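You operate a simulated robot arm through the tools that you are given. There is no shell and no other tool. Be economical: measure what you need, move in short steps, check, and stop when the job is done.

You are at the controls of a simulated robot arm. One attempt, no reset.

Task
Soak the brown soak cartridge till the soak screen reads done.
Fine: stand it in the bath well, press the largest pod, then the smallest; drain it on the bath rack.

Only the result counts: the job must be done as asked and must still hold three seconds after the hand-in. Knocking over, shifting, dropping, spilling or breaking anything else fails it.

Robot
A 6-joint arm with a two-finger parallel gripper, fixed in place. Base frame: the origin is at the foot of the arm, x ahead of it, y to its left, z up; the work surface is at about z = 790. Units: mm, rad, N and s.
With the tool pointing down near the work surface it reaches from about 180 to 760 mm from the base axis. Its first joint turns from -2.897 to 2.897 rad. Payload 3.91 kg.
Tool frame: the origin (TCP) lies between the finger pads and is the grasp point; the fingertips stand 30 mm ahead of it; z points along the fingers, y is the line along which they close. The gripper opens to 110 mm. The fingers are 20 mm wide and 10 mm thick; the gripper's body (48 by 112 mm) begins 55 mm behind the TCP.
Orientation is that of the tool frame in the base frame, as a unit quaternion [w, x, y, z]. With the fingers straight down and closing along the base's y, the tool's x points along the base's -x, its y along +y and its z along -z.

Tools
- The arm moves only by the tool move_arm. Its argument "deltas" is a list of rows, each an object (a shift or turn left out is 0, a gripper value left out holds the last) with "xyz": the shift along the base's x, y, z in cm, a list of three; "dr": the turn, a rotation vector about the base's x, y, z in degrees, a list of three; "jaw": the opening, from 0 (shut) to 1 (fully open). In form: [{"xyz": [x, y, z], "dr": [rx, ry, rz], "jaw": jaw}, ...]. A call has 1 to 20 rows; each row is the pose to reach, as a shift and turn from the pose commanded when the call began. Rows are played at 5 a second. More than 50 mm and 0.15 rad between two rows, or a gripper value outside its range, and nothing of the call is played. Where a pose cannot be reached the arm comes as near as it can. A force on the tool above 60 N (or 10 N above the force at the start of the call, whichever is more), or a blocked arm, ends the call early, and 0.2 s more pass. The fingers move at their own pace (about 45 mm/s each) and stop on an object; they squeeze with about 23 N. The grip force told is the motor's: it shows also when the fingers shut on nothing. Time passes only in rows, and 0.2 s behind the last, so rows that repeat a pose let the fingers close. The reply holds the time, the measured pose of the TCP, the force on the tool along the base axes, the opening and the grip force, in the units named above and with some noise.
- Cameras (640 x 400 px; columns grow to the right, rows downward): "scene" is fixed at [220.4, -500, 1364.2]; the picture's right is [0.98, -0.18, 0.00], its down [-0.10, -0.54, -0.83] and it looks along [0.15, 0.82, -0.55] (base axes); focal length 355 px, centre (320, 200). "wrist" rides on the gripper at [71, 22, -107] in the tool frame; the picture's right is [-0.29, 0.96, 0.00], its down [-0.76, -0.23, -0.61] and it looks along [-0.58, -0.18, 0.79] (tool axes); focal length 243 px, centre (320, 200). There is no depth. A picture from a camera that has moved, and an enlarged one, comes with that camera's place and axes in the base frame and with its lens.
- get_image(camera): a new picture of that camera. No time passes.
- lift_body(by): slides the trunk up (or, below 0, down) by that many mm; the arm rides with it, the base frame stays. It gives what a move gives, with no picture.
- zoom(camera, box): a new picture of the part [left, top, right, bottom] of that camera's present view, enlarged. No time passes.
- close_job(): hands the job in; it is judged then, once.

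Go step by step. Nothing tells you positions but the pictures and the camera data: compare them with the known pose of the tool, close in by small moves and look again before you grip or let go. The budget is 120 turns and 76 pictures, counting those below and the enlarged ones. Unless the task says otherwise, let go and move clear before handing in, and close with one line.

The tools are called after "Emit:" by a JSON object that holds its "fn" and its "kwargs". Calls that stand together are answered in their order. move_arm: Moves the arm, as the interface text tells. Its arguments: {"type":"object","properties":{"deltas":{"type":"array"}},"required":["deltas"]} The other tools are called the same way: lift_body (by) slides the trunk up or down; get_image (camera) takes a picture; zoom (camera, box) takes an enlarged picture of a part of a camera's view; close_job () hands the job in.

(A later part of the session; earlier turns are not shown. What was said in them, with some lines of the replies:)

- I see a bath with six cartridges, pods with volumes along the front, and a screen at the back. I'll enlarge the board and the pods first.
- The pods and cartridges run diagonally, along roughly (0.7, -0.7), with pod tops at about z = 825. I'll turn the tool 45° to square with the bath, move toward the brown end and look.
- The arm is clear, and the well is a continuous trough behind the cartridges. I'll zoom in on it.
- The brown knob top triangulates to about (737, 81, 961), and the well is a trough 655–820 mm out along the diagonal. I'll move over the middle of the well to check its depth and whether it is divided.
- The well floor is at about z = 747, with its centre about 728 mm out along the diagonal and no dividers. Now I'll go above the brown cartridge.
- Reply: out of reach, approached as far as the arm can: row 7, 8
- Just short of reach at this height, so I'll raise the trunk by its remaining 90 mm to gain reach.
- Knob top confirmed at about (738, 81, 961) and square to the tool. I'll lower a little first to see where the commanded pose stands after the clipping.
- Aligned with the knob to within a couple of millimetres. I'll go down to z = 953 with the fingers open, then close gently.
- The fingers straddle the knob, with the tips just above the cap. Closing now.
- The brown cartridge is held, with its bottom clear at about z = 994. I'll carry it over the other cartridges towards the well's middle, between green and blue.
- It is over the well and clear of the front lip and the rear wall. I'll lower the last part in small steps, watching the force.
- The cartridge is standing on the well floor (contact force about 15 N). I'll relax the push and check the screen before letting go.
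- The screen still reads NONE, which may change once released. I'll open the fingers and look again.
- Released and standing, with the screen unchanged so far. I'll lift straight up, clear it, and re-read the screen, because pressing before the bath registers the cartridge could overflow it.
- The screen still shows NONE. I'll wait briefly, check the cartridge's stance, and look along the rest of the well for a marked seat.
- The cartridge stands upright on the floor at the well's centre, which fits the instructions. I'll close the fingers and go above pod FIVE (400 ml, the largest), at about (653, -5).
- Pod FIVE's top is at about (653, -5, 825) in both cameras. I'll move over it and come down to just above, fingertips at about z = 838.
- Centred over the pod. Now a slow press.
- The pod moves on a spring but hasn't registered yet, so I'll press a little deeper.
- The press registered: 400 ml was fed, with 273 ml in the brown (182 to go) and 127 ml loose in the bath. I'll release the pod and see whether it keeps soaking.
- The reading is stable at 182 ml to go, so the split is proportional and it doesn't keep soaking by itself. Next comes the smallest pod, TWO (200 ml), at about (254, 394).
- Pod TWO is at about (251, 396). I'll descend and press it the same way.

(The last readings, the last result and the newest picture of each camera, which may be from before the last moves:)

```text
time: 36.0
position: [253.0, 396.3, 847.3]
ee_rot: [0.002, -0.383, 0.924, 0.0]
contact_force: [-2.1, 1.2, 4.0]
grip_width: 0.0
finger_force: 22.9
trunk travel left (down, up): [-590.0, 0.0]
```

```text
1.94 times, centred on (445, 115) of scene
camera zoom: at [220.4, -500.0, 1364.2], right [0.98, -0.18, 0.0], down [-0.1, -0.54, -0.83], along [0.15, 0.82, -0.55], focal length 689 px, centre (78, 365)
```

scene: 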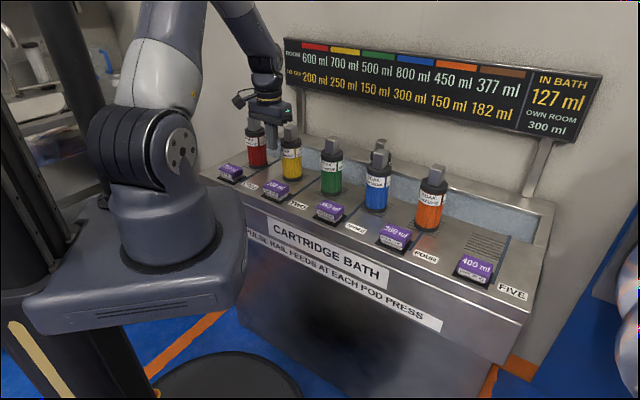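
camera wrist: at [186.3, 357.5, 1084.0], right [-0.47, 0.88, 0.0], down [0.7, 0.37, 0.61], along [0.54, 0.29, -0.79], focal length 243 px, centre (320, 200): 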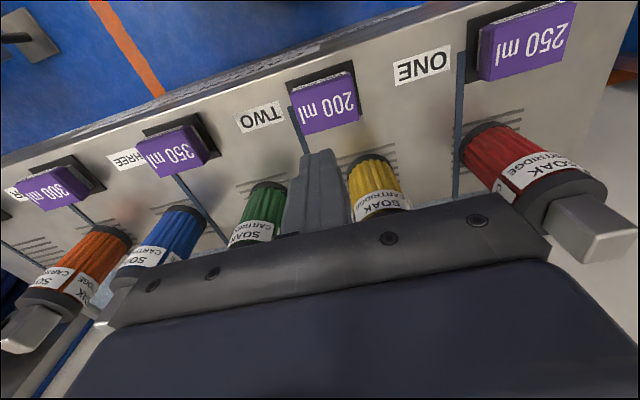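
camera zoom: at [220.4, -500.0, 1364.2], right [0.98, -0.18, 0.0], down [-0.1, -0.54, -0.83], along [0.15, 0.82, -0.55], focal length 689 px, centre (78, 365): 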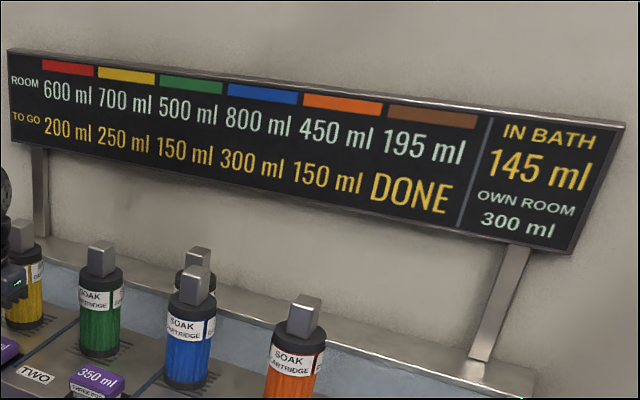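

The screen reads DONE for brown. I'll lift off the pod straight up, open the fingers and return over the cartridge in the well.

Emit:
{"fn": "move_arm", "kwargs": {"deltas": [{"xyz": [0, 0, 3]}, {"xyz": [0, 0, 7.5]}, {"xyz": [0, 0, 12]}, {"xyz": [0, 0, 16.5]}, {"xyz": [0, 0, 20]}, {"xyz": [0, 0, 23]}, {"xyz": [4, 0.5, 23], "jaw": 0.4}, {"xyz": [8, 1, 23], "jaw": 0.7}, {"xyz": [12, 1.5, 23]}, {"xyz": [16, 2, 23]}, {"xyz": [20, 2.5, 23]}, {"xyz": [24, 3, 23]}, {"xyz": [28, 3.5, 23]}, {"xyz": [31.2, 3.2, 23]}, {"xyz": [31.2, 3.2, 23]}]}}

Emit:
{"fn": "get_image", "kwargs": {"camera": "wrist"}}

Emit:
{"fn": "get_image", "kwargs": {"camera": "scene"}}

```text
time: 39.2
position: [564.1, 427.6, 1075.5]
ee_rot: [0.002, -0.383, 0.924, 0.0]
contact_force: [0.1, -0.7, 0.3]
grip_width: 76.9
finger_force: 0.1
trunk travel left (down, up): [-590.0, 0.0]
```

```text
30 pictures are left
camera wrist: at [497.2, 391.7, 1183.1], right [-0.47, 0.88, 0.0], down [0.7, 0.37, 0.61], along [0.54, 0.29, -0.79], focal length 243 px, centre (320, 200)
```

wrist: 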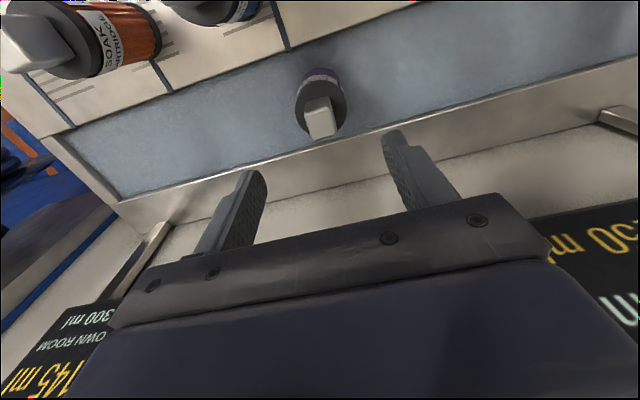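

```text
29 pictures are left
```

scene: 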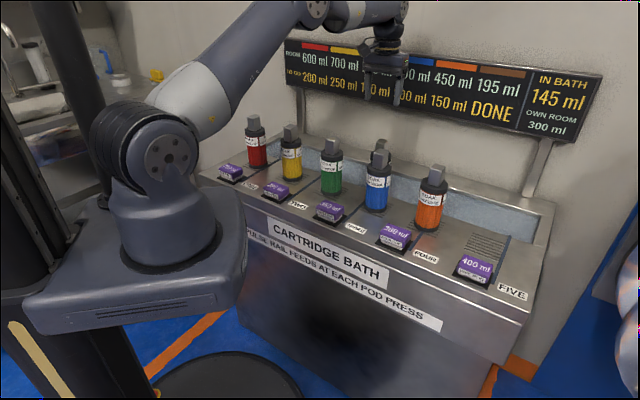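

The knob is where I left it, at about (582, 440, top 921), and the screen still reads DONE. I'll align and descend to the same grasp height.

Emit:
{"fn": "move_arm", "kwargs": {"deltas": [{"xyz": [1.7, 1.2, 0]}, {"xyz": [1.7, 1.2, -4]}, {"xyz": [1.7, 1.2, -8]}, {"xyz": [1.7, 1.2, -11]}, {"xyz": [1.7, 1.2, -11]}]}}

Emit:
{"fn": "get_image", "kwargs": {"camera": "wrist"}}

```text
time: 40.5
position: [581.2, 442.0, 966.5]
ee_rot: [0.002, -0.382, 0.924, 0.0]
contact_force: [0.1, 0.8, 0.5]
grip_width: 76.8
finger_force: 0.0
trunk travel left (down, up): [-590.0, 0.0]
```

```text
28 pictures are left
camera wrist: at [515.1, 405.6, 1075.4], right [-0.47, 0.88, 0.0], down [0.7, 0.37, 0.61], along [0.54, 0.29, -0.79], focal length 243 px, centre (320, 200)
```

wrist: 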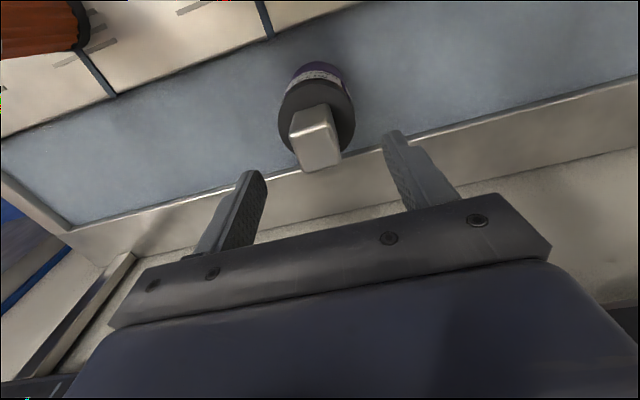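

Emit:
{"fn": "move_arm", "kwargs": {"deltas": [{"xyz": [0, -0.15, -2]}, {"xyz": [0, -0.15, -4]}, {"xyz": [0, -0.15, -5.1]}, {"xyz": [0, -0.15, -5.1]}, {"xyz": [0, -0.15, -5.1], "jaw": 0.4}, {"xyz": [0, -0.15, -5.1], "jaw": 0.2}, {"xyz": [0, -0.15, -5.1], "jaw": 0.0}, {"xyz": [0, -0.15, -5.1], "jaw": 0.0}, {"xyz": [0, -0.15, -5.1], "jaw": 0.0}]}}

Emit:
{"fn": "get_image", "kwargs": {"camera": "wrist"}}

```text
time: 42.5
position: [582.3, 439.2, 916.8]
ee_rot: [0.001, -0.383, 0.924, -0.001]
contact_force: [0.0, 0.8, -0.7]
grip_width: 29.8
finger_force: 23.3
trunk travel left (down, up): [-590.0, 0.0]
```

```text
27 pictures are left
camera wrist: at [515.4, 402.5, 1024.5], right [-0.47, 0.88, 0.0], down [0.7, 0.37, 0.61], along [0.54, 0.29, -0.79], focal length 243 px, centre (320, 200)
```

wrist: 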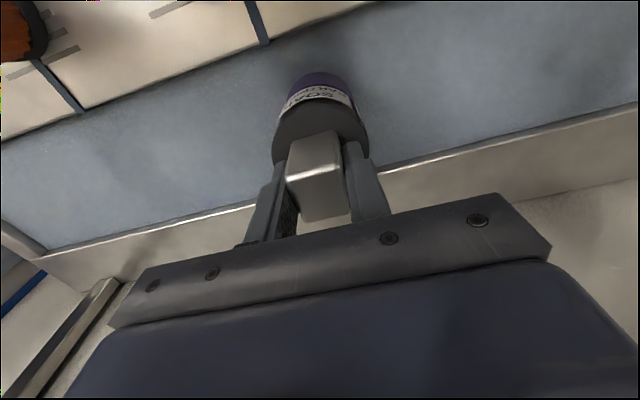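

Gripped. I'll lift slowly, checking for slip, and pause briefly over the well to let it drip.

Emit:
{"fn": "move_arm", "kwargs": {"deltas": [{"xyz": [0, 0, 1]}, {"xyz": [0, 0, 2.5]}, {"xyz": [0, 0, 4.5]}, {"xyz": [0, 0, 7]}, {"xyz": [0, 0, 10]}, {"xyz": [0, 0, 13]}, {"xyz": [0, -1, 16]}, {"xyz": [0, -2, 19]}, {"xyz": [0, -3, 22]}, {"xyz": [0, -4, 23.8]}, {"xyz": [0, -4, 23.8]}, {"xyz": [0, -4, 23.8]}, {"xyz": [0, -4, 23.8]}]}}

Emit:
{"fn": "get_image", "kwargs": {"camera": "scene"}}

Emit:
{"fn": "get_image", "kwargs": {"camera": "wrist"}}

```text
time: 45.2
position: [581.2, 398.3, 1153.8]
ee_rot: [0.001, -0.383, 0.924, -0.001]
contact_force: [0.2, 0.7, -1.3]
grip_width: 29.8
finger_force: 23.1
trunk travel left (down, up): [-590.0, 0.0]
```

```text
26 pictures are left
```

scene: 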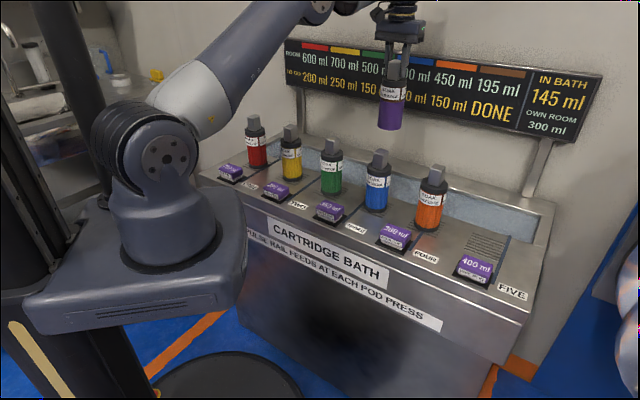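

```text
25 pictures are left
camera wrist: at [515.2, 362.3, 1262.1], right [-0.47, 0.88, 0.0], down [0.7, 0.37, 0.61], along [0.54, 0.29, -0.79], focal length 243 px, centre (320, 200)
```

wrist: 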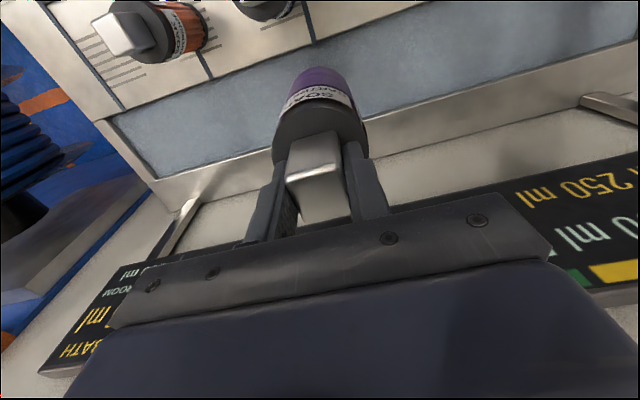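

It is held firmly and dyed by the soak. I'll carry it back over the others towards its empty rack place.

Emit:
{"fn": "move_arm", "kwargs": {"deltas": [{"xyz": [1.1, -3.5, 0.2]}, {"xyz": [2.2, -7, 0.2]}, {"xyz": [3.3, -10.5, 0.2]}, {"xyz": [4.4, -14, 0.2]}, {"xyz": [5.5, -17.5, 0.2]}, {"xyz": [6.6, -21, 0.2]}, {"xyz": [7.8, -24.5, 0.2]}, {"xyz": [8.9, -28, 0]}, {"xyz": [10, -31.6, 0]}, {"xyz": [10, -31.6, 0]}]}}

Emit:
{"fn": "get_image", "kwargs": {"camera": "wrist"}}

```text
time: 47.5
position: [680.9, 83.4, 1153.7]
ee_rot: [0.002, -0.382, 0.924, 0.0]
contact_force: [0.5, 0.2, -2.8]
grip_width: 29.9
finger_force: 23.2
trunk travel left (down, up): [-590.0, 0.0]
```

```text
24 pictures are left
camera wrist: at [614.2, 46.3, 1260.9], right [-0.47, 0.88, 0.0], down [0.7, 0.37, 0.61], along [0.54, 0.29, -0.79], focal length 243 px, centre (320, 200)
```

wrist: 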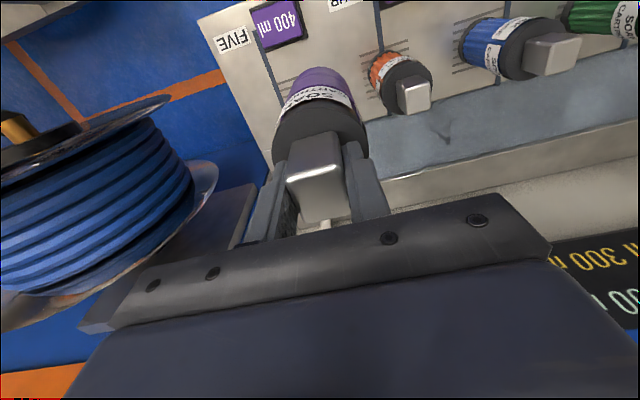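

Emit:
{"fn": "move_arm", "kwargs": {"deltas": [{"xyz": [0, -0.2, -1.5]}, {"xyz": [1.5, -0.2, -4.5]}, {"xyz": [3, -0.2, -7.5]}, {"xyz": [4.5, -0.2, -10.5]}, {"xyz": [5.75, -0.2, -13.5]}, {"xyz": [5.75, -0.2, -16]}, {"xyz": [5.75, -0.2, -17.5]}, {"xyz": [5.75, -0.2, -17.5]}]}}

Emit:
{"fn": "zoom", "kwargs": {"camera": "scene", "box": [420, 110, 580, 290]}}

Emit:
{"fn": "get_image", "kwargs": {"camera": "wrist"}}

```text
time: 49.2
position: [739.8, 80.5, 978.4]
ee_rot: [0.001, -0.383, 0.924, 0.0]
contact_force: [-0.7, 0.0, -2.7]
grip_width: 29.9
finger_force: 22.6
trunk travel left (down, up): [-590.0, 0.0]
```

```text
2.22 times, centred on (500, 200) of scene
camera zoom: at [220.4, -500.0, 1364.2], right [0.98, -0.18, 0.0], down [-0.1, -0.54, -0.83], along [0.15, 0.82, -0.55], focal length 789 px, centre (-80, 200)
```

zoom: 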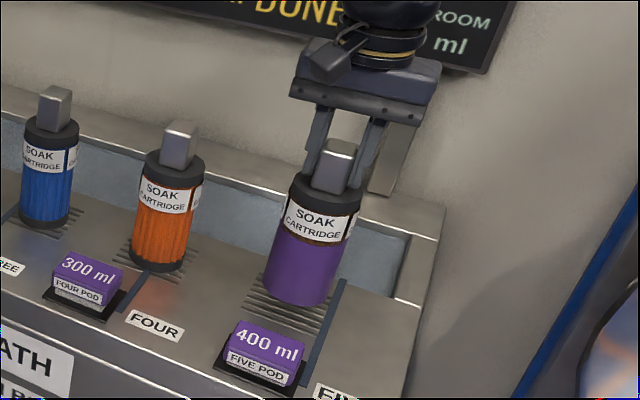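

```text
22 pictures are left
camera wrist: at [673.9, 45.4, 1086.8], right [-0.47, 0.88, 0.0], down [0.7, 0.37, 0.61], along [0.54, 0.29, -0.79], focal length 243 px, centre (320, 200)
```

wrist: 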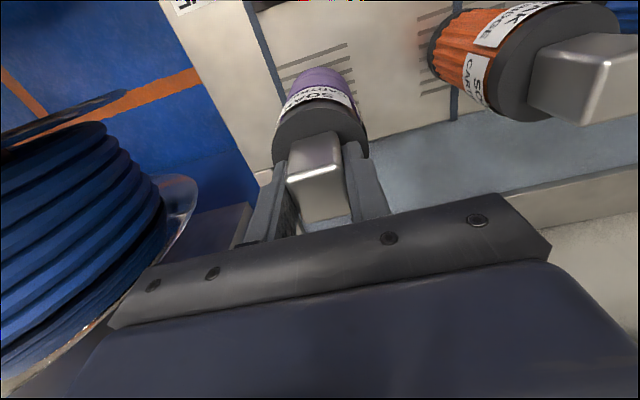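

It is over its own rack slots. I'll lower gently to contact, expected at a TCP height of about 957.

Emit:
{"fn": "move_arm", "kwargs": {"deltas": [{"xyz": [0, 0, -1]}, {"xyz": [0, 0, -1.7]}, {"xyz": [0, 0, -2.1]}, {"xyz": [0, 0, -2.1]}]}}

```text
time: 50.2
position: [738.4, 80.8, 957.4]
ee_rot: [0.001, -0.383, 0.924, 0.0]
contact_force: [-0.2, 0.7, -3.0]
grip_width: 29.7
finger_force: 23.0
trunk travel left (down, up): [-590.0, 0.0]
```

Emit:
{"fn": "move_arm", "kwargs": {"deltas": [{"xyz": [0, 0, -0.15]}, {"xyz": [0, 0, -0.15]}]}}

```text
time: 50.9
position: [740.5, 82.0, 956.6]
ee_rot: [0.001, -0.382, 0.924, 0.0]
contact_force: [-0.4, -0.9, 1.9]
grip_width: 29.6
finger_force: 23.2
trunk travel left (down, up): [-590.0, 0.0]
```

Contact made: the load has come off the gripper. I'll release and rise clear.

Emit:
{"fn": "move_arm", "kwargs": {"deltas": [{"xyz": [0, 0, -0.05]}, {"xyz": [0, 0, -0.05], "jaw": 0.35}, {"xyz": [0, 0, -0.05], "jaw": 0.5}, {"xyz": [0, 0, -0.05], "jaw": 0.65}, {"xyz": [0, 0, -0.05], "jaw": 0.65}]}}

Emit:
{"fn": "get_image", "kwargs": {"camera": "scene"}}

```text
time: 52.0
position: [740.2, 79.5, 955.3]
ee_rot: [0.001, -0.383, 0.924, -0.001]
contact_force: [0.2, 0.0, -0.2]
grip_width: 71.3
finger_force: 0.0
trunk travel left (down, up): [-590.0, 0.0]
```

```text
21 pictures are left
```

scene: 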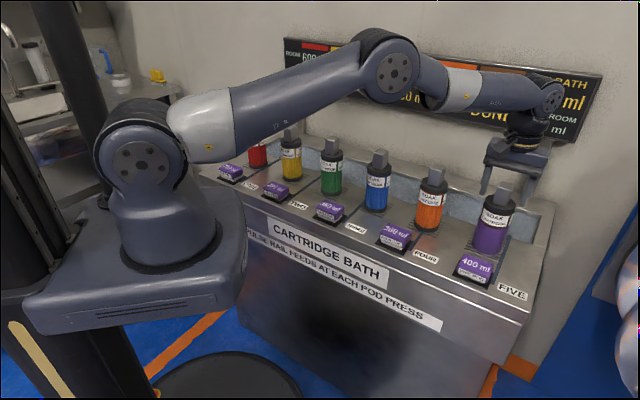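

Emit:
{"fn": "move_arm", "kwargs": {"deltas": [{"xyz": [0, 0, 2]}, {"xyz": [0, 0, 5]}, {"xyz": [0, 0, 9]}, {"xyz": [-2, 0, 13]}, {"xyz": [-5, 2, 16]}, {"xyz": [-9, 4, 17]}, {"xyz": [-13, 6, 17]}, {"xyz": [-17, 9, 17]}, {"xyz": [-21, 12, 17]}, {"xyz": [-25, 15, 17]}, {"xyz": [-25, 15, 17]}]}}

Emit:
{"fn": "get_image", "kwargs": {"camera": "scene"}}

Emit:
{"fn": "zoom", "kwargs": {"camera": "scene", "box": [400, 60, 610, 300]}}

```text
time: 54.5
position: [488.9, 229.1, 1126.6]
ee_rot: [0.002, -0.382, 0.924, 0.0]
contact_force: [0.5, 0.1, 0.0]
grip_width: 71.5
finger_force: 0.0
trunk travel left (down, up): [-590.0, 0.0]
```

```text
20 pictures are left
```

scene: 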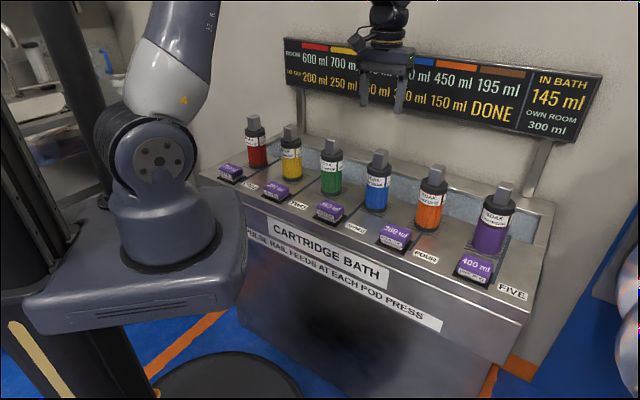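

```text
1.67 times, centred on (505, 180) of scene
camera zoom: at [220.4, -500.0, 1364.2], right [0.98, -0.18, 0.0], down [-0.1, -0.54, -0.83], along [0.15, 0.82, -0.55], focal length 592 px, centre (12, 233)
```

zoom: 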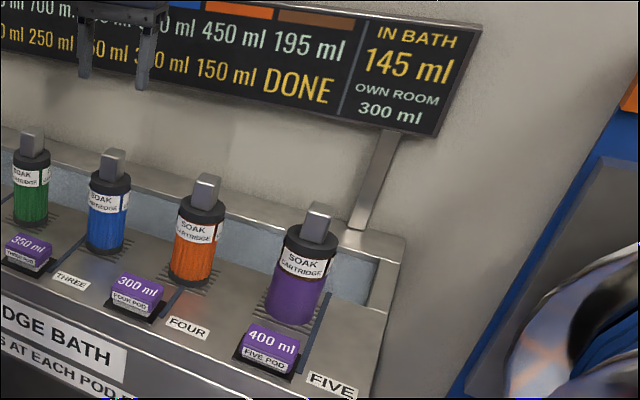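

The cartridge stands upright on its rack, the screen reads DONE, nothing else has moved and the arm is clear. Handing in.

Emit:
{"fn": "close_job", "kwargs": {}}

```text
The job is handed in.
```

The brown cartridge soaked until the screen read DONE, using the 400 ml pod and then the 200 ml pod, and it is now draining upright on its own place on the bath rack.
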